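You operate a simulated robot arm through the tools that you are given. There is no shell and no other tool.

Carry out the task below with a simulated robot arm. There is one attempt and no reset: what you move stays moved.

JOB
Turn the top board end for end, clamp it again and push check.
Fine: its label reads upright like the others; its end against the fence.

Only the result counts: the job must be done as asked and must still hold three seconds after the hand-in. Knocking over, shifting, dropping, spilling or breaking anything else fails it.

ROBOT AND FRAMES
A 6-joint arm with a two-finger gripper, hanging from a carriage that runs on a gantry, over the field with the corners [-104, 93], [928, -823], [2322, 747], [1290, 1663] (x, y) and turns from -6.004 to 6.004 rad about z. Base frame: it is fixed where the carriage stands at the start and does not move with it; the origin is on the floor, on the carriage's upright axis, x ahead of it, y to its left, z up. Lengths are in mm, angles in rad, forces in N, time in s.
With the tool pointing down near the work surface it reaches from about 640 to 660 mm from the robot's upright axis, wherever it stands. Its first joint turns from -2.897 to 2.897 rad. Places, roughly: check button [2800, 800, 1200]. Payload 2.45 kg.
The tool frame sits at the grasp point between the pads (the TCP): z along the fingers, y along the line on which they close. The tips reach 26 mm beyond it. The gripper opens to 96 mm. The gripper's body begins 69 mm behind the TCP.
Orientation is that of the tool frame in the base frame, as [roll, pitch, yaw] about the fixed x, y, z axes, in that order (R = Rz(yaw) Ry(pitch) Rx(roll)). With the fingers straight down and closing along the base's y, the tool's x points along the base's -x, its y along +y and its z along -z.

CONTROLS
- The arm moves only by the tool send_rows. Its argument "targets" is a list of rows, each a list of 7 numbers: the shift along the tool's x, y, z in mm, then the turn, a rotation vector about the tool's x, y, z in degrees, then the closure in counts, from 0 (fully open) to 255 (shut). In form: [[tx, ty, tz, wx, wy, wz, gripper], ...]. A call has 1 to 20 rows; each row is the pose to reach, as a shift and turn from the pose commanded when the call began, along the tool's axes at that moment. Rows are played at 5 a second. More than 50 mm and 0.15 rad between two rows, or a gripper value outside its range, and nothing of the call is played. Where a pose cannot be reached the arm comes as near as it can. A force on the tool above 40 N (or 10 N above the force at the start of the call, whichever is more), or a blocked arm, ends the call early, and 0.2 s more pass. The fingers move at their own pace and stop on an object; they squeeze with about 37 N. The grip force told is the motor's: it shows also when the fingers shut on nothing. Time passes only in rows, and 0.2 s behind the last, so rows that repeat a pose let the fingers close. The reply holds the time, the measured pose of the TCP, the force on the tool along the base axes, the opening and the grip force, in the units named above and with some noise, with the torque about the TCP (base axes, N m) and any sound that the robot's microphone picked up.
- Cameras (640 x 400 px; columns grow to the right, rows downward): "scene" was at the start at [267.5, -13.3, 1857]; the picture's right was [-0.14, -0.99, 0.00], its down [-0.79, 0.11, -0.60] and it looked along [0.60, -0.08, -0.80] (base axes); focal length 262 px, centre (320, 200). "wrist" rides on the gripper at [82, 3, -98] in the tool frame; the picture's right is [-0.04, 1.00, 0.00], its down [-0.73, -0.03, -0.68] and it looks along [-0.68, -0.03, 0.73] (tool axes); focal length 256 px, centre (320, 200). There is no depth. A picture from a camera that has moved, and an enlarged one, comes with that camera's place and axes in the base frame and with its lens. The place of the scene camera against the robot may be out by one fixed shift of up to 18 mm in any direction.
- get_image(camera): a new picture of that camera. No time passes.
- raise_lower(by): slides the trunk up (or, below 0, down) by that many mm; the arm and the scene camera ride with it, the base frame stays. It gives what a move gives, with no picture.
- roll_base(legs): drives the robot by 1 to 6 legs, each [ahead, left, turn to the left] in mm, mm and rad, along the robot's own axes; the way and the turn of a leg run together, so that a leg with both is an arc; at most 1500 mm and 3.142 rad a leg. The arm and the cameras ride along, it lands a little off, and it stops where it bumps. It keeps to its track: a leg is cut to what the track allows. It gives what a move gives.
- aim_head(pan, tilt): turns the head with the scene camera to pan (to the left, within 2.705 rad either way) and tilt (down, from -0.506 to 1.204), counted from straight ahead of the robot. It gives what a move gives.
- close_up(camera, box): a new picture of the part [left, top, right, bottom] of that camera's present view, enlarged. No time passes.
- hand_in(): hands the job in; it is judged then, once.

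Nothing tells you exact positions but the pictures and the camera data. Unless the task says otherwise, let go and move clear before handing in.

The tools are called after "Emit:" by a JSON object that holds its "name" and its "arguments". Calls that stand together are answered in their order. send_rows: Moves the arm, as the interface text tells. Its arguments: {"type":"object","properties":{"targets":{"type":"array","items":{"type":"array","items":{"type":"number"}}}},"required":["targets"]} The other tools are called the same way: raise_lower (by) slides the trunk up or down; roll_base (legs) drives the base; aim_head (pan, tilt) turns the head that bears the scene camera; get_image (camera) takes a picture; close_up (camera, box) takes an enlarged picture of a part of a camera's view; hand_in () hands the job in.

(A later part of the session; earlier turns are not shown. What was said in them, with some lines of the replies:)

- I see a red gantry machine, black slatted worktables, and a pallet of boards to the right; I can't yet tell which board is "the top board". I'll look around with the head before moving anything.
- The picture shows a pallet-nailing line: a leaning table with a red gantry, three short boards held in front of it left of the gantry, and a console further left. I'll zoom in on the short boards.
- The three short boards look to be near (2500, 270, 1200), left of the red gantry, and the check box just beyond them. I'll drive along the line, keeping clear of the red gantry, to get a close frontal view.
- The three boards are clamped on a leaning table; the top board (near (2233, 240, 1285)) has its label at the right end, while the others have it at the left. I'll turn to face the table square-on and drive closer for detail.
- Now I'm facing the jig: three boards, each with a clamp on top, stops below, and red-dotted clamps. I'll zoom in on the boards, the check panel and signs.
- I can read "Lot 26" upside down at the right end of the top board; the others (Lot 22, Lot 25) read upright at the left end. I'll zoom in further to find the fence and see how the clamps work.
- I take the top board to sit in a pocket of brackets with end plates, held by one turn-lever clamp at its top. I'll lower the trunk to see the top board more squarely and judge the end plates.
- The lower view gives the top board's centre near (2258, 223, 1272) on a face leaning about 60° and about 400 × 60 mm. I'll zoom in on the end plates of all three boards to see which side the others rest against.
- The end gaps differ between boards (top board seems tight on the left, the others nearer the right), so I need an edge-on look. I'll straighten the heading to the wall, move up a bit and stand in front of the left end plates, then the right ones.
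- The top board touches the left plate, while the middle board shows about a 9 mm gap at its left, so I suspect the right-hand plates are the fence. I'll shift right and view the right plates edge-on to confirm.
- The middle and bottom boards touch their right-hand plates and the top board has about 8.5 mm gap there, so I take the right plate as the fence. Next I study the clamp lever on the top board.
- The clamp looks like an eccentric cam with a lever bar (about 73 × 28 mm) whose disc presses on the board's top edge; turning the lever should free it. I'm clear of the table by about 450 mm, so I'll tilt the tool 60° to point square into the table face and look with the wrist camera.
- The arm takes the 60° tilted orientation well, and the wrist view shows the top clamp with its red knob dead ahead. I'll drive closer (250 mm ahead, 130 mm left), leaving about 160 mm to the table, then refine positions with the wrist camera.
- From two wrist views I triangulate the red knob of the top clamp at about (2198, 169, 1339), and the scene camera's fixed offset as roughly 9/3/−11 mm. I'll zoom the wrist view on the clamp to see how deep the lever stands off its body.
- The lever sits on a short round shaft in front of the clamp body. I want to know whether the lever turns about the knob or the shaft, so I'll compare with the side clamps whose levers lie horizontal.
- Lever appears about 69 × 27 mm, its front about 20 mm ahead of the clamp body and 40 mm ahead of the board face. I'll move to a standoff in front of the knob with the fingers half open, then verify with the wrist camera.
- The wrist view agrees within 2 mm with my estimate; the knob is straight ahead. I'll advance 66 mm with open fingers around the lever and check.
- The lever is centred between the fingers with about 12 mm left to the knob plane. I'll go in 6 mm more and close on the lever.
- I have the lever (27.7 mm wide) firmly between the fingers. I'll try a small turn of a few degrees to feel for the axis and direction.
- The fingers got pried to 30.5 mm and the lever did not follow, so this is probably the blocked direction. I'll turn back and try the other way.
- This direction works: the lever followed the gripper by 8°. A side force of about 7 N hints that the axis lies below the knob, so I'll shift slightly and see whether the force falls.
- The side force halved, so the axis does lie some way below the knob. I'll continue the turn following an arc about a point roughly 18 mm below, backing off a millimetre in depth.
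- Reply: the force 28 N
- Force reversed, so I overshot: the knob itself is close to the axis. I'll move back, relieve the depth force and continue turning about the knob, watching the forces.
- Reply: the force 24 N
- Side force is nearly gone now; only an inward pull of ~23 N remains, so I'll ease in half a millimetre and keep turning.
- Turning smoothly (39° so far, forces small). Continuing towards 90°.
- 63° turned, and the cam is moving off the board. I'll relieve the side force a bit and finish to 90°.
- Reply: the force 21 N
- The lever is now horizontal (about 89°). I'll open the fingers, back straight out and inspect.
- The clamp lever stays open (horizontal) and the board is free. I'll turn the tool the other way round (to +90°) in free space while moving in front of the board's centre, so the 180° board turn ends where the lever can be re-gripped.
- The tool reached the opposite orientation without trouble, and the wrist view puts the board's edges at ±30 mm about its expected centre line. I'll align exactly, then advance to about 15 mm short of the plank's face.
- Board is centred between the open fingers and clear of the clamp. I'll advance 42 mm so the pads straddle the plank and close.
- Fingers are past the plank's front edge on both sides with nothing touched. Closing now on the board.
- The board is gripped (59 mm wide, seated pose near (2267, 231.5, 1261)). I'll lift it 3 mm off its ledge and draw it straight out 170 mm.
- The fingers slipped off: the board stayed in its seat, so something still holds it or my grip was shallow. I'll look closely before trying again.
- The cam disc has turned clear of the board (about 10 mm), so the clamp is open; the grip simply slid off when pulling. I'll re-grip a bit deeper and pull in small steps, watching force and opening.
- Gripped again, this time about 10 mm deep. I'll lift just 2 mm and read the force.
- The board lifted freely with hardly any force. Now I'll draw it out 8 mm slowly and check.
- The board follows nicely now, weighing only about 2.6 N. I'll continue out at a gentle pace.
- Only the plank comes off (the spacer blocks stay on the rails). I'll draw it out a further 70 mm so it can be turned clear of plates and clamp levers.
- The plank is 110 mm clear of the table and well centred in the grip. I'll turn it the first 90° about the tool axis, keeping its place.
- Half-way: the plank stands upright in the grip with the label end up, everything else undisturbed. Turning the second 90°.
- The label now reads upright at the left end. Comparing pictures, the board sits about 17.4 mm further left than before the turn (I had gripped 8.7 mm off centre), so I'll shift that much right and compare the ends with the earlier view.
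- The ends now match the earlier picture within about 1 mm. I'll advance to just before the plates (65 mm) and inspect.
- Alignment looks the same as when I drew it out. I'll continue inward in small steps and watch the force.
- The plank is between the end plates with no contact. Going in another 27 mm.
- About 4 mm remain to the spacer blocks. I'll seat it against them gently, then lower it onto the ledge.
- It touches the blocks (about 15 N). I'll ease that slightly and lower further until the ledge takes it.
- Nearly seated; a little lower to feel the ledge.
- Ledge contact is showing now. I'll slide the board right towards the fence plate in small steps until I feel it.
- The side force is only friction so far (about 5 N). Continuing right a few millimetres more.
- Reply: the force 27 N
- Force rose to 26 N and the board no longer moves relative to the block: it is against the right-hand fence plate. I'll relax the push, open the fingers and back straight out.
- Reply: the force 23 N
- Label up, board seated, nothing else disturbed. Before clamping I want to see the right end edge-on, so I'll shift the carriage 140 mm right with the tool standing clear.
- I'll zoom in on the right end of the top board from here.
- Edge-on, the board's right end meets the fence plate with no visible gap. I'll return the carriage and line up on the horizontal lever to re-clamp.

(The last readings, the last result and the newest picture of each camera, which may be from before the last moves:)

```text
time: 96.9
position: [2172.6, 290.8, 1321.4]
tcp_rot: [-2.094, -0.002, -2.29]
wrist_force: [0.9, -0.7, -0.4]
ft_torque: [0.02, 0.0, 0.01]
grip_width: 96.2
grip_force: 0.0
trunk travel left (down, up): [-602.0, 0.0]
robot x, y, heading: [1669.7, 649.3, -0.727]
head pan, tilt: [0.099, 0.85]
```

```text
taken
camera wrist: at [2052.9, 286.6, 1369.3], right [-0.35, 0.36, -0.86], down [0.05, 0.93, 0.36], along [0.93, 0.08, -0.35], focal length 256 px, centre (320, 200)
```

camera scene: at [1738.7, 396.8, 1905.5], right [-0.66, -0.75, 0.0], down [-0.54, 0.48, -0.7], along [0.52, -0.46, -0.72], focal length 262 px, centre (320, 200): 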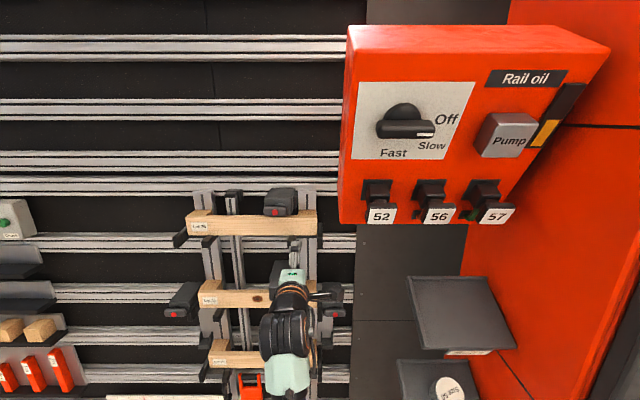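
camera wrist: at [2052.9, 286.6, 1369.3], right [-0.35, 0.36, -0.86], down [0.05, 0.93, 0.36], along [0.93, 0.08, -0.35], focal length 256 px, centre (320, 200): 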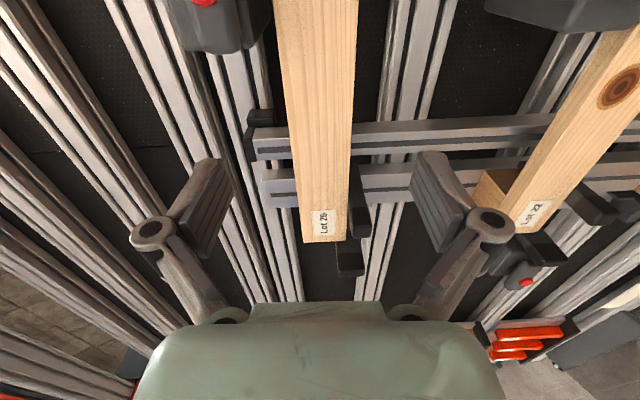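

I'll move to a standoff in front of the lever (73 mm right, 63 mm up) with fingers half open.

Emit:
{"name": "send_rows", "arguments": {"targets": [[0, -20, 0, 0, 0, 0, 80], [15, -40, 0, 0, 0, 0, 80], [35, -63.4, 5, 0, 0, 0, 80], [55, -63.4, 12, 0, 0, 0, 80], [73.5, -63.4, 20, 0, 0, 0, 80], [73.5, -63.4, 20, 0, 0, 0, 80]]}}

Emit:
{"name": "get_image", "arguments": {"camera": "wrist"}}

Emit:
{"name": "close_up", "arguments": {"camera": "scene", "box": [300, 160, 400, 235]}}

```text
time: 98.3
position: [2162.5, 203.5, 1366.1]
tcp_rot: [-2.096, -0.003, -2.289]
wrist_force: [0.1, 0.4, 0.4]
ft_torque: [0.02, 0.03, 0.02]
grip_width: 65.7
grip_force: 0.1
trunk travel left (down, up): [-602.0, 0.0]
robot x, y, heading: [1673.0, 649.7, -0.719]
head pan, tilt: [0.099, 0.85]
```

```text
taken
camera wrist: at [2042.3, 199.0, 1415.0], right [-0.35, 0.36, -0.87], down [0.05, 0.93, 0.36], along [0.94, 0.08, -0.34], focal length 256 px, centre (320, 200)
```

wrist: 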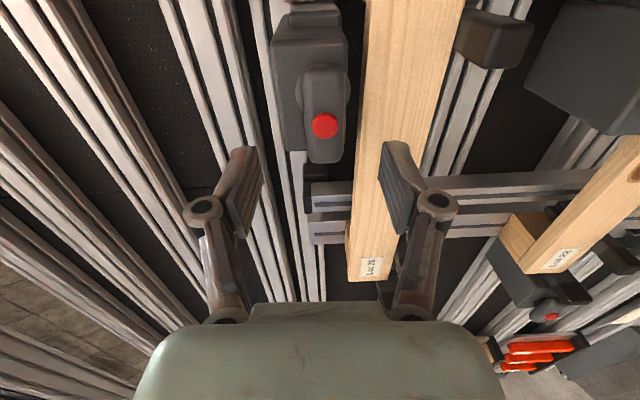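

```text
5.33 times, centred on (350, 198) of scene
camera zoom: at [1882.1, 471.7, 1901.5], right [-0.58, -0.81, 0.0], down [-0.61, 0.44, -0.66], along [0.54, -0.38, -0.75], focal length 1398 px, centre (160, 213)
```

zoom: 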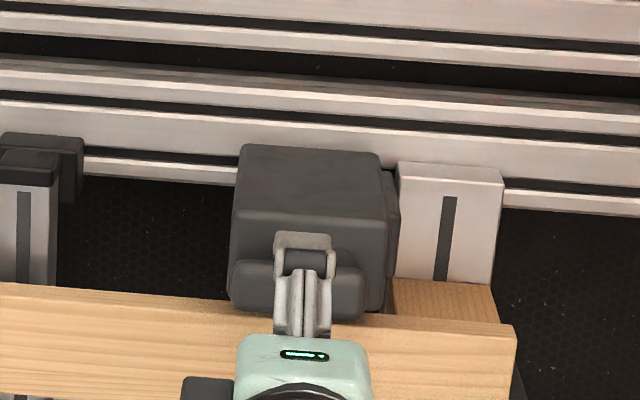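

The lever is aligned to within 2 mm. Advancing 50 mm with that correction and closing on it.

Emit:
{"name": "send_rows", "arguments": {"targets": [[0, 1, 20, 0, 0, 0, 80], [0, 2, 38, 0, 0, 0, 80], [0, 2, 46, 0, 0, 0, 80], [0, 2, 50, 0, 0, 0, 80], [0, 2, 50, 0, 0, 0, 80], [0, 2, 50, 0, 0, 0, 255], [0, 2, 50, 0, 0, 0, 255], [0, 2, 50, 0, 0, 0, 255], [0, 2, 50, 0, 0, 0, 255]]}}

Emit:
{"name": "get_image", "arguments": {"camera": "wrist"}}

```text
time: 100.3
position: [2193.1, 177.1, 1340.6]
tcp_rot: [-2.093, -0.003, -2.291]
wrist_force: [1.3, -0.8, -0.2]
ft_torque: [-0.07, -0.47, -0.01]
grip_width: 28.0
grip_force: 44.9
trunk travel left (down, up): [-602.0, 0.0]
robot x, y, heading: [1672.4, 654.6, -0.721]
head pan, tilt: [0.099, 0.85]
```

```text
taken
camera wrist: at [2074.0, 171.7, 1387.3], right [-0.35, 0.36, -0.87], down [0.05, 0.93, 0.36], along [0.94, 0.08, -0.34], focal length 256 px, centre (320, 200)
```

wrist: 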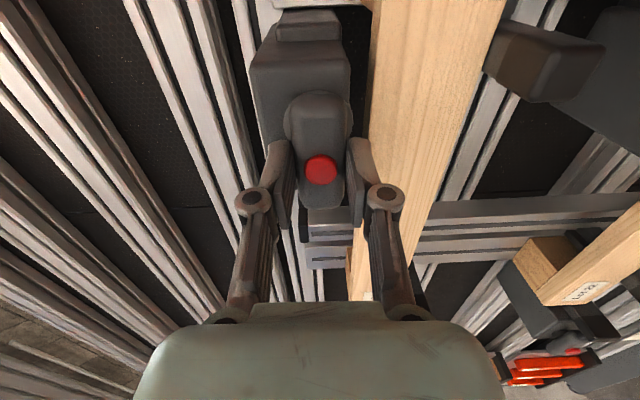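

The lever is gripped but a touch shallow; I'll reopen briefly, go 3 mm deeper and centre on the knob before turning.

Emit:
{"name": "send_rows", "arguments": {"targets": [[0, 0, 0, 0, 0, 0, 130], [0, 0, 0, 0, 0, 0, 130], [2.4, 0, 1.5, 0, 0, 0, 130], [2.4, 0, 3, 0, 0, 0, 130], [2.4, 0, 3, 0, 0, 0, 255], [2.4, 0, 3, 0, 0, 0, 255], [2.4, 0, 3, 0, 0, 0, 255]]}}

Emit:
{"name": "send_rows", "arguments": {"targets": [[0, 0, 0, 0, 0, 5, 255], [0, 0, 0, 0, 0, 10, 255], [0, 0, 0, 0, 0, 15, 255], [0, 0, 0, 0, 0, 15, 255]]}}

```text
time: 101.9
position: [2193.7, 172.4, 1338.2]
tcp_rot: [-2.094, -0.001, -2.29]
wrist_force: [0.4, -0.6, -1.6]
ft_torque: [0.01, -0.53, 0.09]
grip_width: 27.7
grip_force: 44.9
trunk travel left (down, up): [-602.0, 0.0]
robot x, y, heading: [1675.0, 652.9, -0.722]
head pan, tilt: [0.099, 0.85]
```

```text
time: 102.9
position: [2193.6, 173.9, 1338.7]
tcp_rot: [-2.111, 0.225, -2.423]
wrist_force: [4.1, -0.1, -1.9]
ft_torque: [-0.23, -0.87, 0.88]
grip_width: 28.0
grip_force: 44.8
trunk travel left (down, up): [-602.0, 0.0]
robot x, y, heading: [1671.9, 650.2, -0.717]
head pan, tilt: [0.099, 0.85]
```

The lever is turning back with little resistance. Continuing the turn.

Emit:
{"name": "send_rows", "arguments": {"targets": [[0, 0, 0, 0, 0, 6, 255], [0, 0, 0, 0, 0, 12, 255], [0, 0, 0, 0, 0, 18, 255], [0, 0, 0, 0, 0, 24, 255], [0, 0, 0, 0, 0, 24, 255]]}}

Emit:
{"name": "get_image", "arguments": {"camera": "wrist"}}

```text
time: 104.1
position: [2193.5, 172.3, 1338.7]
tcp_rot: [-2.211, 0.576, -2.676]
wrist_force: [-0.1, 7.0, 1.6]
ft_torque: [-0.38, -0.75, 0.42]
grip_width: 27.9
grip_force: 44.6
trunk travel left (down, up): [-602.0, 0.0]
robot x, y, heading: [1671.1, 650.5, -0.721]
head pan, tilt: [0.099, 0.85]
```

```text
taken
camera wrist: at [2068.2, 200.1, 1342.1], right [0.15, 0.74, -0.65], down [0.1, 0.64, 0.76], along [0.98, -0.18, 0.02], focal length 256 px, centre (320, 200)
```

wrist: 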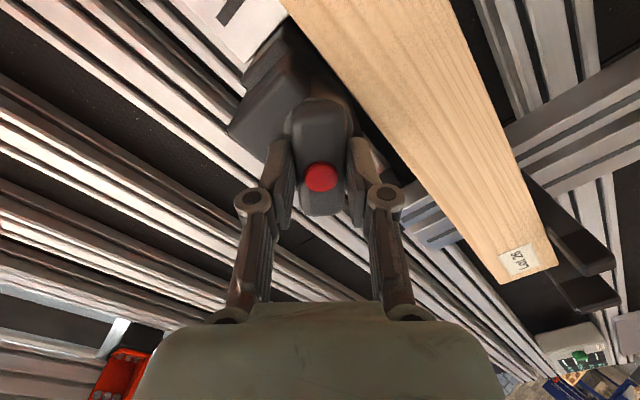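

39° back so far, forces low. Continuing.

Emit:
{"name": "send_rows", "arguments": {"targets": [[0, 0, 0, 0, 0, 6, 255], [0, 0, 0, 0, 0, 12, 255], [0, 0, 0, 0, 0, 18, 255], [0, 0, 0, 0, 0, 24, 255], [0, 0, 0, 0, 0, 24, 255]]}}

Emit:
{"name": "close_up", "arguments": {"camera": "scene", "box": [230, 175, 400, 255]}}

```text
time: 105.3
position: [2192.7, 173.8, 1338.1]
tcp_rot: [-2.477, 0.88, -3.068]
wrist_force: [1.4, 7.9, 1.5]
ft_torque: [-0.43, -0.87, 0.35]
grip_width: 27.7
grip_force: 44.9
trunk travel left (down, up): [-602.0, 0.0]
robot x, y, heading: [1679.9, 652.5, -0.72]
head pan, tilt: [0.099, 0.85]
```

```text
3.76 times, centred on (315, 215) of scene
camera zoom: at [1882.2, 472.0, 1901.5], right [-0.58, -0.81, 0.0], down [-0.61, 0.44, -0.66], along [0.54, -0.38, -0.75], focal length 987 px, centre (339, 144)
```

zoom: 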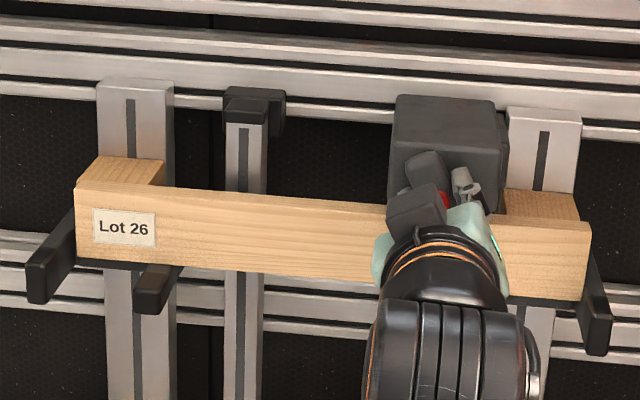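

Another 27° to go; the board looks undisturbed. Finishing in two stages.

Emit:
{"name": "send_rows", "arguments": {"targets": [[0, 0, 0, 0, 0, 5, 255], [0, 0, 0, 0, 0, 10, 255], [0, 0, 0, 0, 0, 15, 255], [0, 0, 0, 0, 0, 15, 255]]}}

Emit:
{"name": "send_rows", "arguments": {"targets": [[0, 0, 0, 0, 0, 4, 255], [0, 0, 0, 0, 0, 8, 255], [0, 0, 0, 0, 0, 12, 255], [0, 0, 0, 0, 0, 12, 255]]}}

Emit:
{"name": "get_image", "arguments": {"camera": "wrist"}}

Emit:
{"name": "close_up", "arguments": {"camera": "scene", "box": [230, 175, 400, 255]}}

```text
time: 106.3
position: [2193.4, 172.0, 1338.6]
tcp_rot: [-2.796, 1.011, 2.825]
wrist_force: [-2.0, 11.1, 5.5]
ft_torque: [-0.34, -0.71, 0.21]
grip_width: 27.8
grip_force: 45.2
trunk travel left (down, up): [-602.0, 0.0]
robot x, y, heading: [1674.5, 652.6, -0.722]
head pan, tilt: [0.099, 0.85]
```

```text
time: 107.3
position: [2192.6, 172.7, 1338.9]
tcp_rot: [-3.14, 1.047, 2.423]
wrist_force: [-8.6, 15.6, 13.1]
ft_torque: [-0.26, -0.5, 0.04]
grip_width: 27.9
grip_force: 44.6
trunk travel left (down, up): [-602.0, 0.0]
robot x, y, heading: [1677.7, 652.9, -0.72]
head pan, tilt: [0.099, 0.85]
```

```text
taken
camera wrist: at [2100.5, 257.9, 1317.8], right [0.67, 0.74, 0.03], down [-0.19, 0.12, 0.97], along [0.72, -0.66, 0.22], focal length 256 px, centre (320, 200)
```

wrist: 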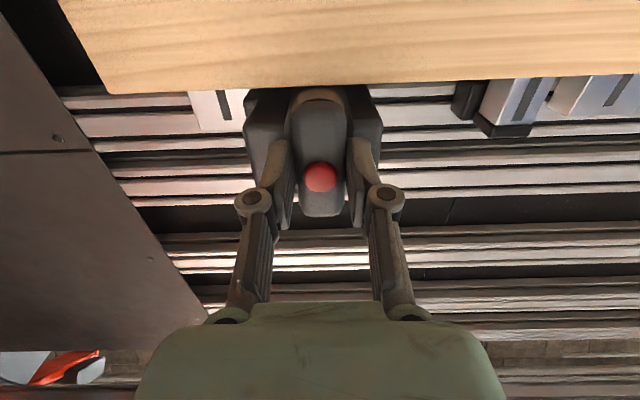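

```text
3.76 times, centred on (315, 215) of scene
camera zoom: at [1882.0, 472.0, 1901.4], right [-0.58, -0.81, 0.0], down [-0.61, 0.44, -0.66], along [0.54, -0.38, -0.75], focal length 987 px, centre (339, 144)
```

zoom: 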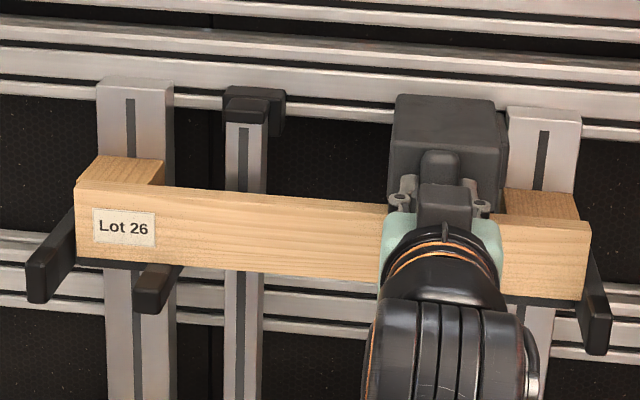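

The lever is vertical again like on the other boards. I'll nudge 2° more to feel its end stop, then let go.

Emit:
{"name": "send_rows", "arguments": {"targets": [[0, 0, 0, 0, 0, 1, 255], [0, 0, 0, 0, 0, 2, 255], [0, 0, 0, 0, 0, 2, 255]]}}

```text
time: 108.1
position: [2192.3, 173.4, 1338.0]
tcp_rot: [3.085, 1.046, 2.356]
wrist_force: [-3.4, 12.1, 12.9]
ft_torque: [-0.95, 0.62, 0.84]
grip_width: 27.9
grip_force: 45.7
trunk travel left (down, up): [-602.0, 0.0]
robot x, y, heading: [1675.1, 655.0, -0.719]
head pan, tilt: [0.099, 0.85]
```

The torque jumped to about 1.4 N·m: the lever is on its stop. I'll ease back, open and withdraw.

Emit:
{"name": "send_rows", "arguments": {"targets": [[0, 0, 0, 0, 0, -1.5, 255], [0, 0, 0, 0, 0, -1.5, 120], [0, 0, 0, 0, 0, -1.5, 100], [0, 0, 0, 0, 0, -1.5, 100], [0, 0, -15, 0, 0, -1.5, 100], [0, 0, -50, 0, 0, -1.5, 100], [0, 0, -90, 0, 0, -1.5, 100], [0, 0, -130, 0, 0, -1.5, 100], [0, 0, -130, 0, 0, -1.5, 100]]}}

Emit:
{"name": "get_image", "arguments": {"camera": "wrist"}}

Emit:
{"name": "close_up", "arguments": {"camera": "scene", "box": [230, 175, 400, 255]}}

Emit:
{"name": "close_up", "arguments": {"camera": "wrist", "box": [180, 0, 460, 170]}}

```text
time: 110.1
position: [2106.6, 246.3, 1404.3]
tcp_rot: [3.131, 1.045, 2.407]
wrist_force: [0.8, 0.4, 0.9]
ft_torque: [-0.02, 0.01, -0.01]
grip_width: 58.1
grip_force: 0.1
trunk travel left (down, up): [-602.0, 0.0]
robot x, y, heading: [1676.7, 651.5, -0.72]
head pan, tilt: [0.099, 0.85]
```

```text
taken
camera wrist: at [2015.3, 332.2, 1383.2], right [0.68, 0.74, 0.04], down [-0.19, 0.12, 0.97], along [0.71, -0.67, 0.22], focal length 256 px, centre (320, 200)
```

wrist: 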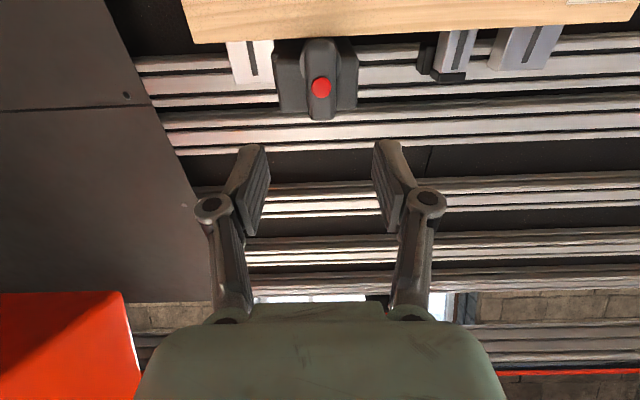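

```text
3.76 times, centred on (315, 215) of scene
camera zoom: at [1882.1, 471.7, 1901.5], right [-0.58, -0.81, 0.0], down [-0.61, 0.44, -0.66], along [0.54, -0.38, -0.75], focal length 987 px, centre (339, 144)
```

zoom: 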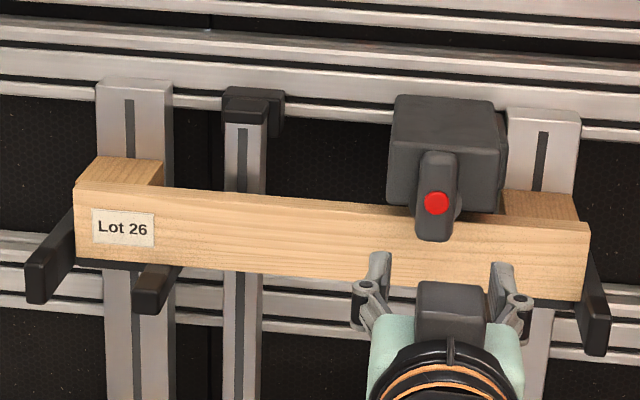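

```text
2.29 times, centred on (320, 85) of wrist
camera zoom: at [2015.3, 332.2, 1383.2], right [0.68, 0.74, 0.04], down [-0.19, 0.12, 0.97], along [0.71, -0.67, 0.22], focal length 585 px, centre (320, 463)
```

zoom: 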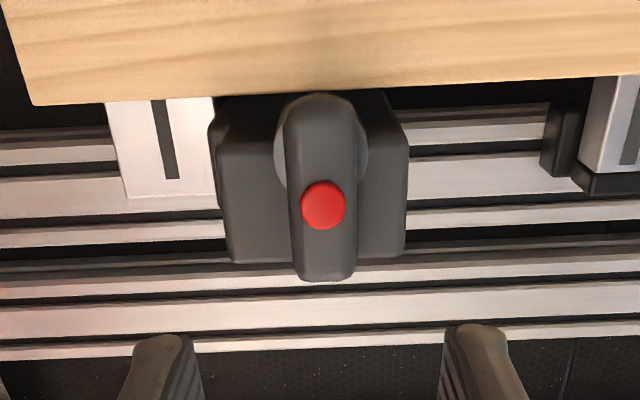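

The clamp is closed again with its lever down on the board, matching the others. Next is the check button at about (2842, 809, 1227); I'll back off and drive 500 mm left along the table.

Emit:
{"name": "roll_base", "arguments": {"legs": [[-90, 0, 0], [0, 495, 0]]}}

Emit:
{"name": "aim_head", "arguments": {"pan": 0.3, "tilt": 0.7}}

Emit:
{"name": "get_image", "arguments": {"camera": "scene"}}

Emit:
{"name": "get_image", "arguments": {"camera": "wrist"}}

```text
time: 113.7
position: [2359.8, 671.7, 1404.5]
tcp_rot: [3.132, 1.047, 2.403]
wrist_force: [0.2, 0.0, 0.2]
ft_torque: [0.01, 0.02, 0.02]
grip_width: 58.2
grip_force: 0.1
trunk travel left (down, up): [-602.0, 0.0]
robot x, y, heading: [1929.6, 1079.4, -0.725]
head pan, tilt: [0.099, 0.85]
```

```text
time: 114.4
position: [2361.0, 671.4, 1403.0]
tcp_rot: [3.13, 1.046, 2.402]
wrist_force: [-0.6, 0.2, -0.2]
ft_torque: [0.0, -0.03, 0.0]
grip_width: 58.3
grip_force: 0.1
trunk travel left (down, up): [-602.0, 0.0]
robot x, y, heading: [1928.6, 1080.4, -0.723]
head pan, tilt: [0.3, 0.7]
```

```text
taken
camera scene: at [2149.7, 907.7, 1913.7], right [-0.41, -0.91, 0.0], down [-0.59, 0.27, -0.76], along [0.7, -0.32, -0.64], focal length 262 px, centre (320, 200)
```

scene: 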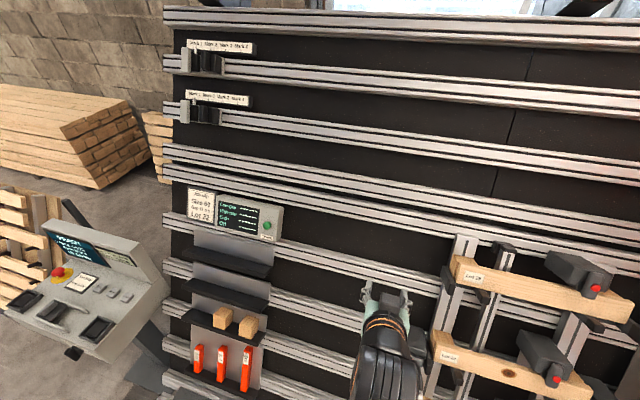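

```text
taken
camera wrist: at [2268.6, 756.7, 1383.1], right [0.68, 0.73, 0.04], down [-0.19, 0.12, 0.97], along [0.71, -0.67, 0.22], focal length 256 px, centre (320, 200)
```

wrist: 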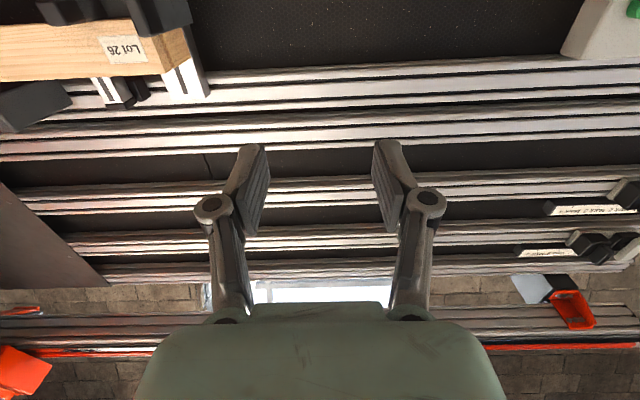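

From here the check box and its green button are clearly in view ahead-left. I'll zoom in for an accurate bearing and also re-check the clamped board.

Emit:
{"name": "close_up", "arguments": {"camera": "scene", "box": [170, 180, 290, 260]}}

Emit:
{"name": "close_up", "arguments": {"camera": "scene", "box": [440, 230, 640, 390]}}

```text
5.00 times, centred on (230, 220) of scene
camera zoom: at [2149.7, 907.7, 1913.7], right [-0.41, -0.91, 0.0], down [-0.59, 0.27, -0.76], along [0.7, -0.32, -0.64], focal length 1310 px, centre (770, 100)
```

zoom: 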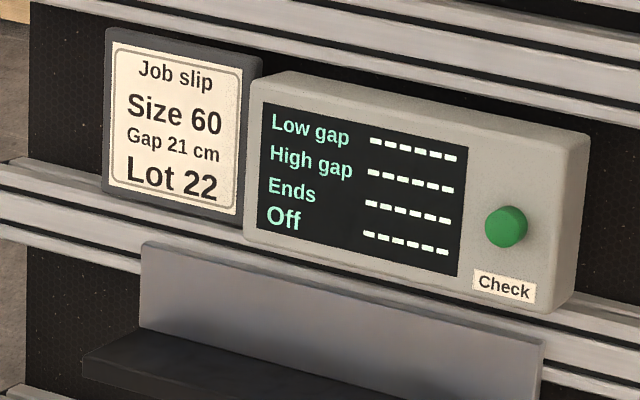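

```text
2.50 times, centred on (540, 310) of scene
camera zoom: at [2149.7, 907.7, 1913.7], right [-0.41, -0.91, 0.0], down [-0.59, 0.27, -0.76], along [0.7, -0.32, -0.64], focal length 655 px, centre (-230, -75)
```

zoom: 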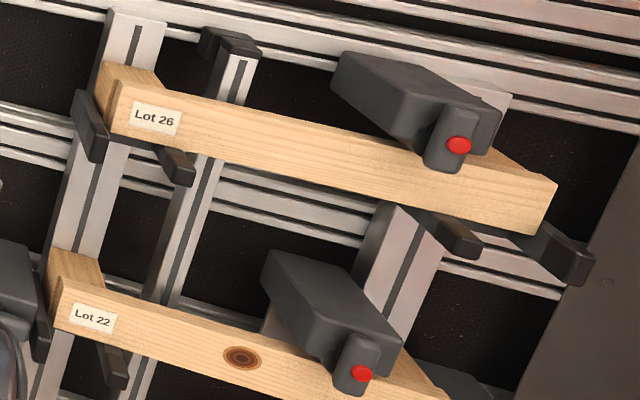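

The button works out near u≈2486 mm along the table (about (2830, 813, 1233)). I'll close the fingers, drive 170 mm ahead and swing the arm left to a standoff in front of the check box.

Emit:
{"name": "roll_base", "arguments": {"legs": [[170, 10, 0.0]]}}

Emit:
{"name": "send_rows", "arguments": {"targets": [[0, 20, -5, 0, 0, 0, 255], [0, 60, -10, 0, 0, 0, 255], [0, 100, -15, 0, 0, 0, 255], [0, 140, -20, 0, 0, 0, 255], [0, 180, -25, 0, 0, 0, 255], [0, 220, -30, 0, 0, 0, 255], [0, 260, -30, 0, 0, 0, 255], [0, 260, -30, 0, 0, 0, 255]]}}

Emit:
{"name": "get_image", "arguments": {"camera": "wrist"}}

Emit:
{"name": "get_image", "arguments": {"camera": "scene"}}

```text
time: 115.9
position: [2493.8, 566.4, 1403.0]
tcp_rot: [3.128, 1.044, 2.402]
wrist_force: [-0.1, -0.7, 0.1]
ft_torque: [-0.02, -0.01, -0.04]
grip_width: 58.5
grip_force: 0.0
trunk travel left (down, up): [-602.0, 0.0]
robot x, y, heading: [2062.6, 974.7, -0.722]
head pan, tilt: [0.3, 0.7]
```

```text
time: 117.7
position: [2647.9, 778.4, 1417.7]
tcp_rot: [3.13, 1.045, 2.404]
wrist_force: [0.2, -0.2, 0.0]
ft_torque: [0.01, -0.01, -0.03]
grip_width: 0.3
grip_force: 28.7
trunk travel left (down, up): [-602.0, 0.0]
robot x, y, heading: [2060.0, 974.5, -0.725]
head pan, tilt: [0.3, 0.7]
```

```text
taken
camera wrist: at [2556.2, 864.3, 1398.3], right [0.68, 0.73, 0.04], down [-0.19, 0.12, 0.97], along [0.71, -0.67, 0.22], focal length 256 px, centre (320, 200)
```

wrist: 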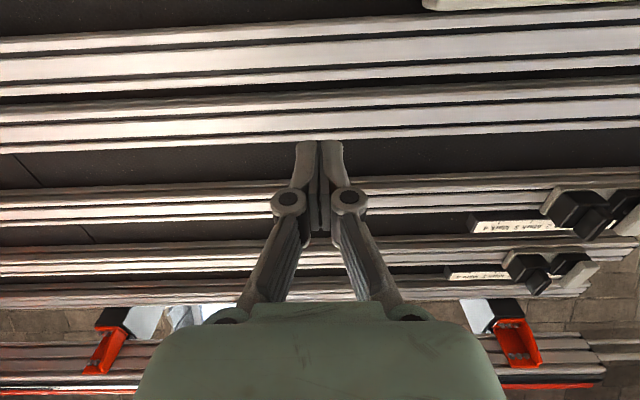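

```text
taken
camera scene: at [2282.7, 803.1, 1913.8], right [-0.41, -0.91, 0.0], down [-0.59, 0.27, -0.76], along [0.7, -0.31, -0.64], focal length 262 px, centre (320, 200)
```

scene: 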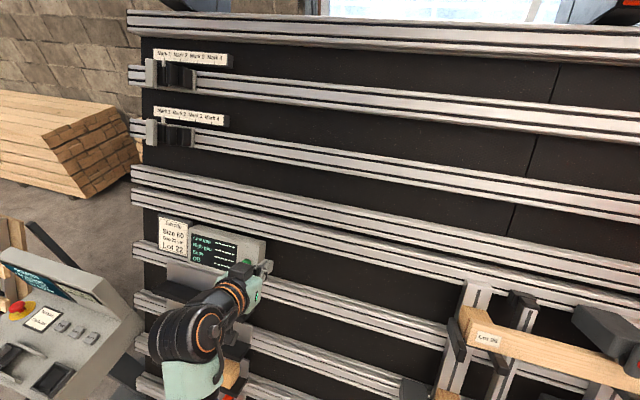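

I'm in front of the table left part, slightly high and right of the check box. I'll move 146 mm left and 102 mm down along the table to the standoff and look at the button.

Emit:
{"name": "send_rows", "arguments": {"targets": [[15, 25, 0, 0, 0, 0, 255], [32, 50, 5, 0, 0, 0, 255], [50, 75, 10, 0, 0, 0, 255], [68, 100, 15, 0, 0, 0, 255], [86, 125, 20, 0, 0, 0, 255], [102, 146, 25, 0, 0, 0, 255], [102, 146, 25, 0, 0, 0, 255]]}}

Emit:
{"name": "get_image", "arguments": {"camera": "wrist"}}

Emit:
{"name": "get_image", "arguments": {"camera": "scene"}}

```text
time: 119.3
position: [2722.4, 905.8, 1320.1]
tcp_rot: [3.129, 1.047, 2.404]
wrist_force: [-0.5, 0.4, 0.7]
ft_torque: [0.01, 0.02, 0.02]
grip_width: 0.1
grip_force: 28.7
trunk travel left (down, up): [-602.0, 0.0]
robot x, y, heading: [2061.8, 972.4, -0.724]
head pan, tilt: [0.3, 0.7]
```

```text
taken
camera wrist: at [2630.7, 991.1, 1300.2], right [0.68, 0.73, 0.04], down [-0.19, 0.12, 0.97], along [0.71, -0.67, 0.22], focal length 256 px, centre (320, 200)
```

wrist: 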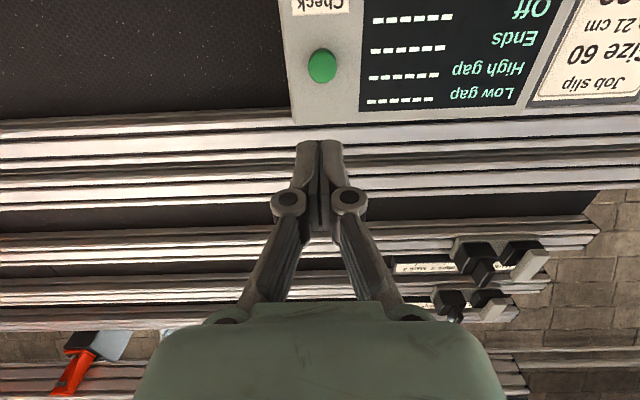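

```text
taken
camera scene: at [2282.7, 803.1, 1913.8], right [-0.41, -0.91, 0.0], down [-0.59, 0.27, -0.76], along [0.7, -0.31, -0.64], focal length 262 px, centre (320, 200)
```

scene: 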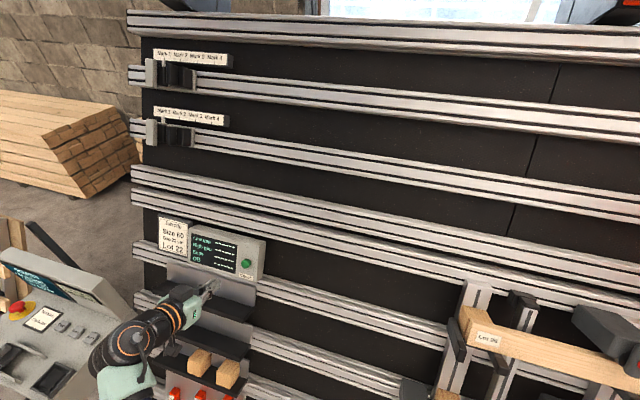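

The green button appears straight ahead (about 9 mm below my tool axis). I'll advance 80 mm and re-measure.

Emit:
{"name": "send_rows", "arguments": {"targets": [[3, 1, 25, 0, 0, 0, 255], [6, 2, 50, 0, 0, 0, 255], [8.8, 2, 80, 0, 0, 0, 255], [8.8, 2, 80, 0, 0, 0, 255]]}}

Emit:
{"name": "get_image", "arguments": {"camera": "wrist"}}

Emit:
{"name": "close_up", "arguments": {"camera": "scene", "box": [150, 210, 290, 310]}}

```text
time: 120.3
position: [2773.0, 864.0, 1272.8]
tcp_rot: [3.129, 1.047, 2.404]
wrist_force: [-0.3, 0.5, 0.2]
ft_torque: [-0.04, -0.01, 0.0]
grip_width: 0.0
grip_force: 28.7
trunk travel left (down, up): [-602.0, 0.0]
robot x, y, heading: [2058.7, 973.8, -0.722]
head pan, tilt: [0.3, 0.7]
```

```text
taken
camera wrist: at [2681.2, 950.1, 1252.4], right [0.68, 0.73, 0.04], down [-0.19, 0.12, 0.97], along [0.71, -0.67, 0.22], focal length 256 px, centre (320, 200)
```

wrist: 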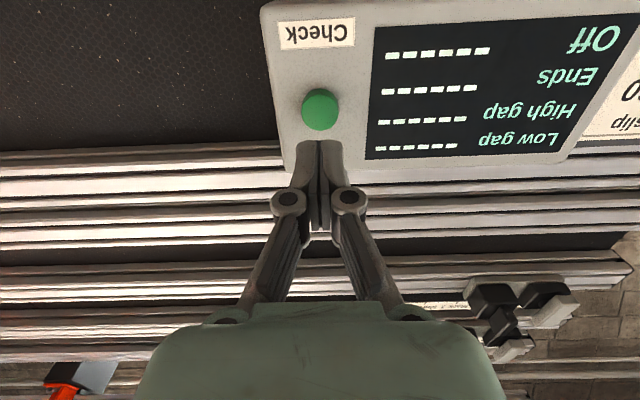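

```text
4.00 times, centred on (220, 260) of scene
camera zoom: at [2282.7, 803.1, 1913.8], right [-0.41, -0.91, 0.0], down [-0.59, 0.27, -0.76], along [0.7, -0.31, -0.64], focal length 1048 px, centre (720, -40)
```

zoom: 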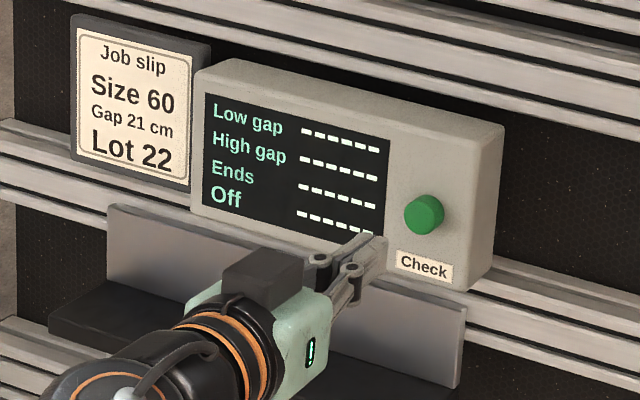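

Two views give the button about 71 mm ahead of the fingertips and 2.5 mm up. I'll close in to roughly 11 mm from it.

Emit:
{"name": "send_rows", "arguments": {"targets": [[-1, 0, 20, 0, 0, 0, 255], [-2, 0, 40, 0, 0, 0, 255], [-2.5, 0, 55, 0, 0, 0, 255], [-2.5, 0, 60, 0, 0, 0, 255], [-2.5, 0, 60, 0, 0, 0, 255]]}}

Emit:
{"name": "get_image", "arguments": {"camera": "wrist"}}

Emit:
{"name": "close_up", "arguments": {"camera": "scene", "box": [190, 210, 290, 300]}}

```text
time: 121.5
position: [2802.4, 836.5, 1249.0]
tcp_rot: [3.129, 1.045, 2.403]
wrist_force: [-0.2, 0.7, -0.4]
ft_torque: [0.03, -0.02, -0.05]
grip_width: 0.0
grip_force: 28.4
out of reach, approached as far as the arm can: row 3, 4, 5
trunk travel left (down, up): [-602.0, 0.0]
robot x, y, heading: [2059.9, 975.0, -0.725]
head pan, tilt: [0.3, 0.7]
```

```text
taken
camera wrist: at [2710.0, 922.2, 1229.6], right [0.68, 0.73, 0.04], down [-0.19, 0.12, 0.97], along [0.71, -0.67, 0.22], focal length 256 px, centre (320, 200)
```

wrist: 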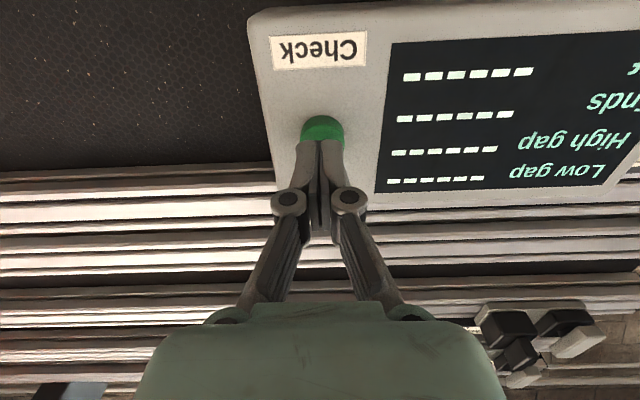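

```text
4.44 times, centred on (240, 255) of scene
camera zoom: at [2282.7, 803.1, 1913.8], right [-0.41, -0.91, 0.0], down [-0.59, 0.27, -0.76], along [0.7, -0.31, -0.64], focal length 1165 px, centre (676, -44)
```

zoom: 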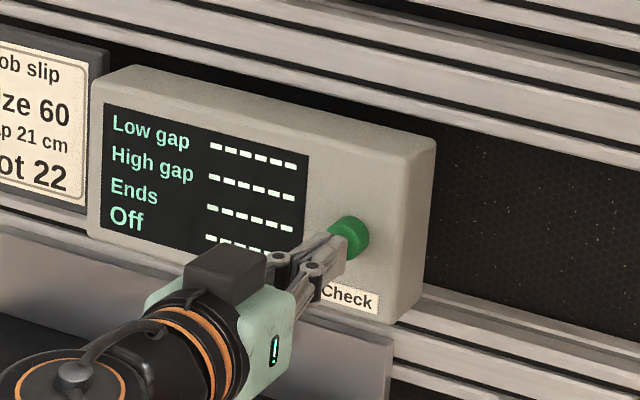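

The arm ran out of reach just short of the button. I'll back the tool off 60 mm, drive the carriage 90 mm nearer, and come in again.

Emit:
{"name": "send_rows", "arguments": {"targets": [[0, 0, -25, 0, 0, 0, 255], [0, 0, -50, 0, 0, 0, 255], [0, 0, -80, 0, 0, 0, 255], [0, 0, -110, 0, 0, 0, 255], [0, 0, -110, 0, 0, 0, 255]]}}

Emit:
{"name": "roll_base", "arguments": {"legs": [[90, 0, 0]]}}

Emit:
{"name": "get_image", "arguments": {"camera": "wrist"}}

```text
time: 122.7
position: [2729.5, 900.1, 1302.8]
tcp_rot: [3.13, 1.045, 2.403]
wrist_force: [0.8, 0.5, 0.3]
ft_torque: [0.0, 0.01, -0.01]
grip_width: 0.0
grip_force: 28.9
trunk travel left (down, up): [-602.0, 0.0]
robot x, y, heading: [2063.6, 973.9, -0.726]
head pan, tilt: [0.3, 0.7]
```

```text
time: 123.8
position: [2798.1, 839.6, 1303.8]
tcp_rot: [3.129, 1.047, 2.403]
wrist_force: [0.4, -0.2, -0.3]
ft_torque: [-0.01, 0.0, 0.02]
grip_width: 0.0
grip_force: 28.4
trunk travel left (down, up): [-602.0, 0.0]
robot x, y, heading: [2127.7, 915.2, -0.726]
head pan, tilt: [0.3, 0.7]
```

```text
taken
camera wrist: at [2706.3, 925.4, 1283.5], right [0.68, 0.73, 0.04], down [-0.19, 0.12, 0.97], along [0.71, -0.67, 0.22], focal length 256 px, centre (320, 200)
```

wrist: 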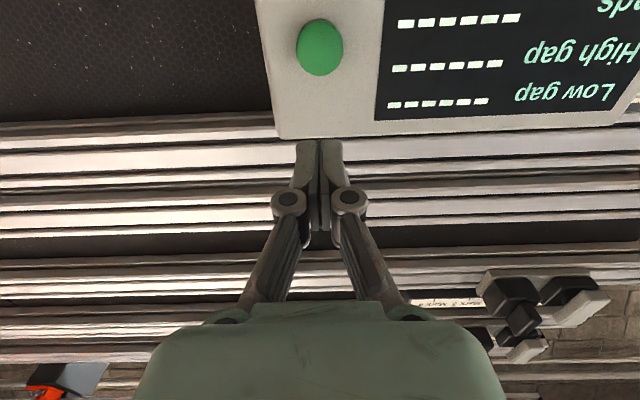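

Now the button is about 42 mm below the tool axis and 56 mm ahead of the tips. I'll shift down and approach to about 10 mm.

Emit:
{"name": "send_rows", "arguments": {"targets": [[20, 1, 0, 0, 0, 0, 255], [42.5, 1.5, 0, 0, 0, 0, 255], [42.5, 1.5, 20, 0, 0, 0, 255], [42.5, 1.5, 38, 0, 0, 0, 255], [42.5, 1.5, 46, 0, 0, 0, 255], [42.5, 1.5, 46, 0, 0, 0, 255]]}}

Emit:
{"name": "get_image", "arguments": {"camera": "wrist"}}

Emit:
{"name": "close_up", "arguments": {"camera": "scene", "box": [170, 240, 310, 350]}}

```text
time: 125.2
position: [2813.6, 826.6, 1244.3]
tcp_rot: [3.129, 1.046, 2.404]
wrist_force: [-2.3, 1.1, -0.4]
ft_torque: [-0.01, 0.01, 0.0]
grip_width: 0.0
grip_force: 28.7
trunk travel left (down, up): [-602.0, 0.0]
robot x, y, heading: [2129.1, 916.0, -0.727]
head pan, tilt: [0.3, 0.7]
```

```text
taken
camera wrist: at [2721.1, 913.7, 1223.7], right [0.68, 0.73, 0.04], down [-0.19, 0.12, 0.97], along [0.71, -0.67, 0.22], focal length 256 px, centre (320, 200)
```

wrist: 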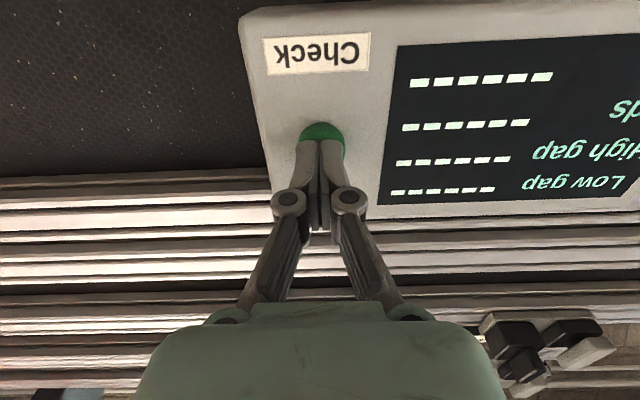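

```text
3.64 times, centred on (240, 295) of scene
camera zoom: at [2350.3, 743.4, 1913.7], right [-0.41, -0.91, 0.0], down [-0.59, 0.27, -0.76], along [0.7, -0.31, -0.64], focal length 953 px, centre (611, -146)
```

zoom: 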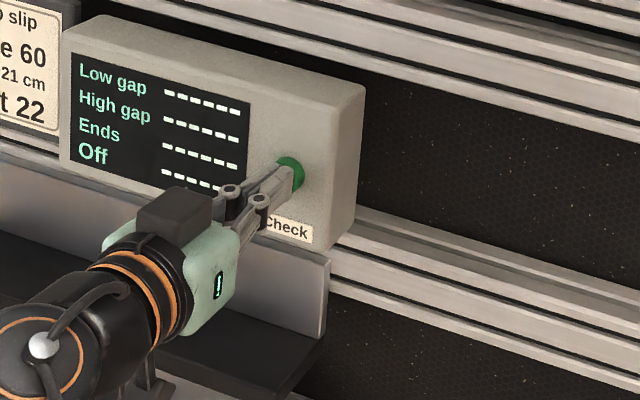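

The tips are at the button face (first ~2 N of contact). I'll press in slowly a few millimetres and watch the force, sound and display.

Emit:
{"name": "send_rows", "arguments": {"targets": [[2.5, 0, 0, 0, 0, 0, 255], [2.5, 0, 3, 0, 0, 0, 255], [2.5, 0, 6, 0, 0, 0, 255], [2.5, 0, 6, 0, 0, 0, 255]]}}

Emit:
{"name": "close_up", "arguments": {"camera": "scene", "box": [170, 240, 310, 350]}}

Emit:
{"name": "get_image", "arguments": {"camera": "wrist"}}

```text
time: 126.2
position: [2814.1, 825.6, 1238.3]
tcp_rot: [3.13, 1.047, 2.403]
wrist_force: [-17.1, 5.6, 15.3]
ft_torque: [-0.18, -0.05, -0.06]
grip_width: 6.1
grip_force: 27.9
trunk travel left (down, up): [-602.0, 0.0]
robot x, y, heading: [2127.7, 914.7, -0.73]
head pan, tilt: [0.3, 0.7]
```

```text
3.64 times, centred on (240, 295) of scene
camera zoom: at [2349.9, 743.6, 1913.7], right [-0.41, -0.91, 0.0], down [-0.59, 0.27, -0.76], along [0.7, -0.31, -0.64], focal length 953 px, centre (611, -146)
```

zoom: 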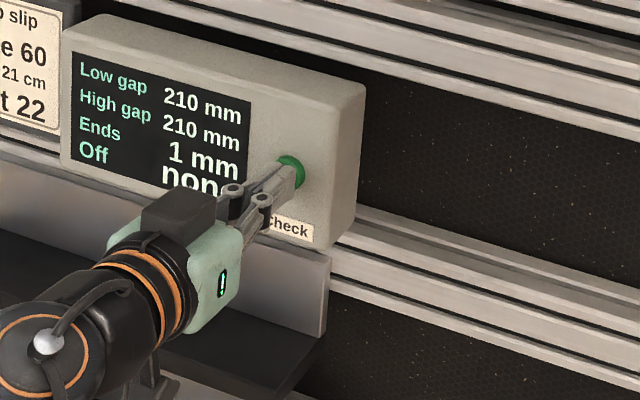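

```text
taken
camera wrist: at [2723.3, 912.6, 1219.0], right [0.68, 0.73, 0.04], down [-0.19, 0.12, 0.97], along [0.71, -0.67, 0.22], focal length 256 px, centre (320, 200)
```

wrist: 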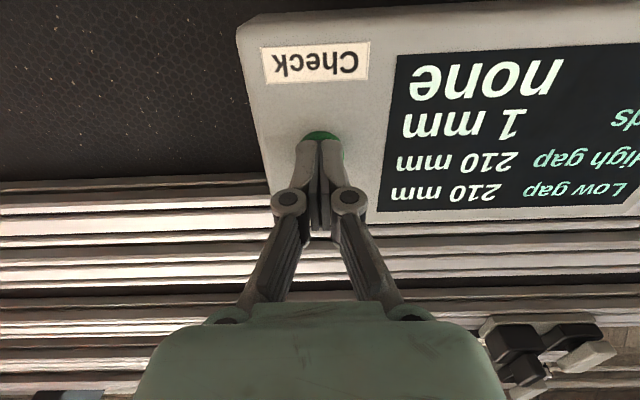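

The check registered: Low gap 210 mm, High gap 210 mm (slip says 21 cm), Ends 1 mm, Off none. I'll back straight off the button and take a last look.

Emit:
{"name": "send_rows", "arguments": {"targets": [[0, 0, -8, 0, 0, 0, 255], [0, 0, -30, 0, 0, 0, 255], [0, 0, -70, 0, 0, 0, 255], [0, 0, -110, 0, 0, 0, 255], [0, 0, -150, 0, 0, 0, 255], [0, 0, -150, 0, 0, 0, 255]]}}

Emit:
{"name": "roll_base", "arguments": {"legs": [[-300, 0, 0]]}}

Emit:
{"name": "aim_head", "arguments": {"pan": 0.0, "tilt": 0.6}}

Emit:
{"name": "get_image", "arguments": {"camera": "scene"}}

```text
time: 127.6
position: [2714.5, 914.1, 1314.5]
tcp_rot: [3.13, 1.044, 2.403]
wrist_force: [-0.4, 0.8, 1.1]
ft_torque: [-0.02, -0.02, -0.02]
grip_width: 0.1
grip_force: 28.9
trunk travel left (down, up): [-602.0, 0.0]
robot x, y, heading: [2130.1, 918.3, -0.725]
head pan, tilt: [0.3, 0.7]
```

```text
time: 129.6
position: [2492.9, 1110.0, 1314.0]
tcp_rot: [3.129, 1.046, 2.406]
wrist_force: [0.1, 0.2, 0.0]
ft_torque: [-0.01, 0.0, 0.01]
grip_width: 0.0
grip_force: 28.6
trunk travel left (down, up): [-602.0, 0.0]
robot x, y, heading: [1905.1, 1108.8, -0.722]
head pan, tilt: [0.3, 0.7]
```

```text
time: 130.4
position: [2492.4, 1112.4, 1312.8]
tcp_rot: [3.13, 1.046, 2.406]
wrist_force: [-0.5, -0.9, 0.6]
ft_torque: [-0.01, 0.01, -0.01]
grip_width: 0.3
grip_force: 29.0
trunk travel left (down, up): [-602.0, 0.0]
robot x, y, heading: [1908.9, 1113.3, -0.724]
head pan, tilt: [0.0, 0.6]
```

```text
taken
camera scene: at [2116.6, 917.1, 1922.4], right [-0.66, -0.75, 0.0], down [-0.42, 0.37, -0.82], along [0.62, -0.54, -0.57], focal length 262 px, centre (320, 200)
```

scene: 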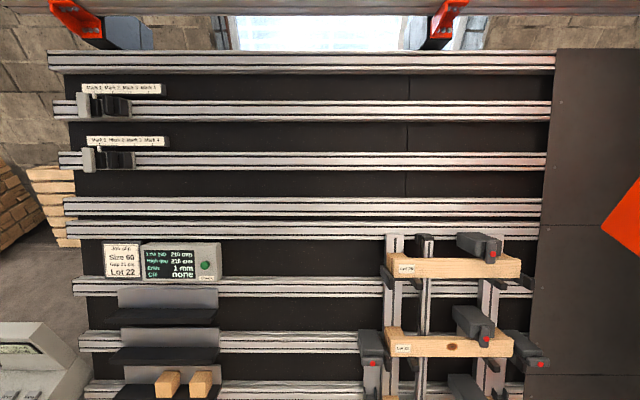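

Emit:
{"name": "close_up", "arguments": {"camera": "scene", "box": [370, 225, 550, 370]}}

Emit:
{"name": "close_up", "arguments": {"camera": "scene", "box": [95, 230, 235, 300]}}

Emit:
{"name": "close_up", "arguments": {"camera": "scene", "box": [460, 230, 540, 290]}}

```text
2.76 times, centred on (460, 298) of scene
camera zoom: at [2116.6, 917.1, 1922.4], right [-0.66, -0.75, 0.0], down [-0.42, 0.37, -0.82], along [0.62, -0.54, -0.57], focal length 723 px, centre (-66, -69)
```

zoom: 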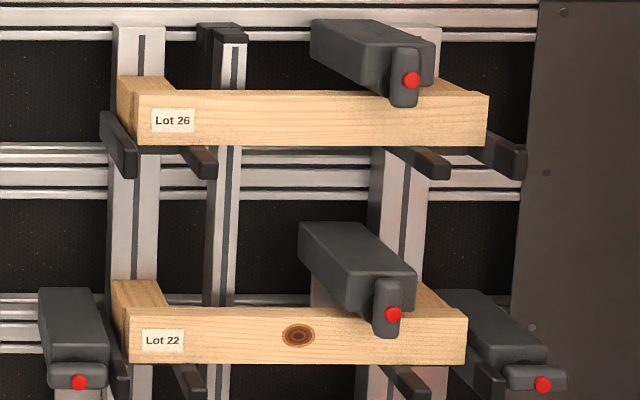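

```text
4.57 times, centred on (165, 265) of scene
camera zoom: at [2116.6, 917.1, 1922.4], right [-0.66, -0.75, 0.0], down [-0.42, 0.37, -0.82], along [0.62, -0.54, -0.57], focal length 1198 px, centre (1029, -97)
```

zoom: 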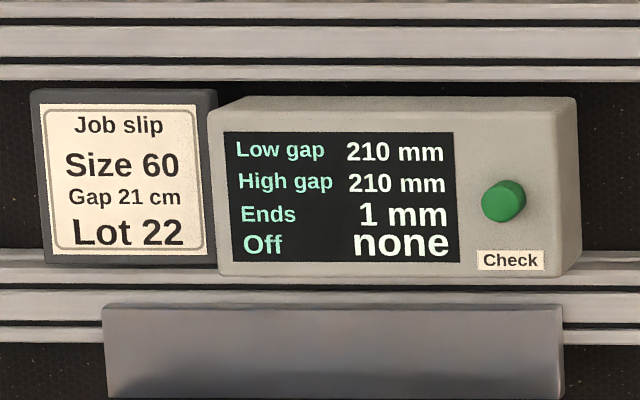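

```text
6.67 times, centred on (500, 260) of scene
camera zoom: at [2116.6, 917.1, 1922.4], right [-0.66, -0.75, 0.0], down [-0.42, 0.37, -0.82], along [0.62, -0.54, -0.57], focal length 1747 px, centre (-880, -200)
```

zoom: 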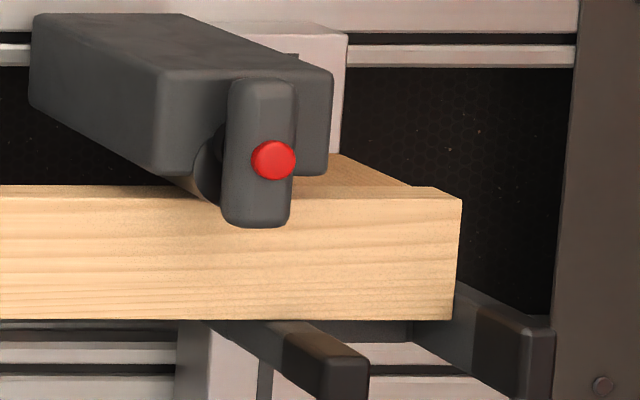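

The top board now reads "Lot 26" upright, is clamped with its end at the fence, the check display shows 210/210 mm, ends 1 mm, off none, and the arm is well clear. I'm handing the job in.

Emit:
{"name": "hand_in", "arguments": {}}

```text
The job is handed in.
```

The top board (Lot 26) is turned end for end and clamped again. I pushed check once, at the end, and handed the job in.

- **Label:** "Lot 26" now reads upright at the left end, like Lot 22 and Lot 25.
- **Fence:** Nothing was marked as the fence. I took it to be the right-hand end plates, because the other two boards rest against those. The top board was pushed right until it met its plate. An edge-on view before clamping showed no gap.
- **Clamp:** The lever is back down on its stop, matching the other boards.
- **Check readout:** Low gap 210 mm, high gap 210 mm (the job slip says 21 cm), ends 1 mm, off none.

My first pull slipped off the board and shifted it a few millimetres in its seat. The second grip held and the turn went cleanly. I saw nothing else moved or knocked, and the arm was clear at hand-in.
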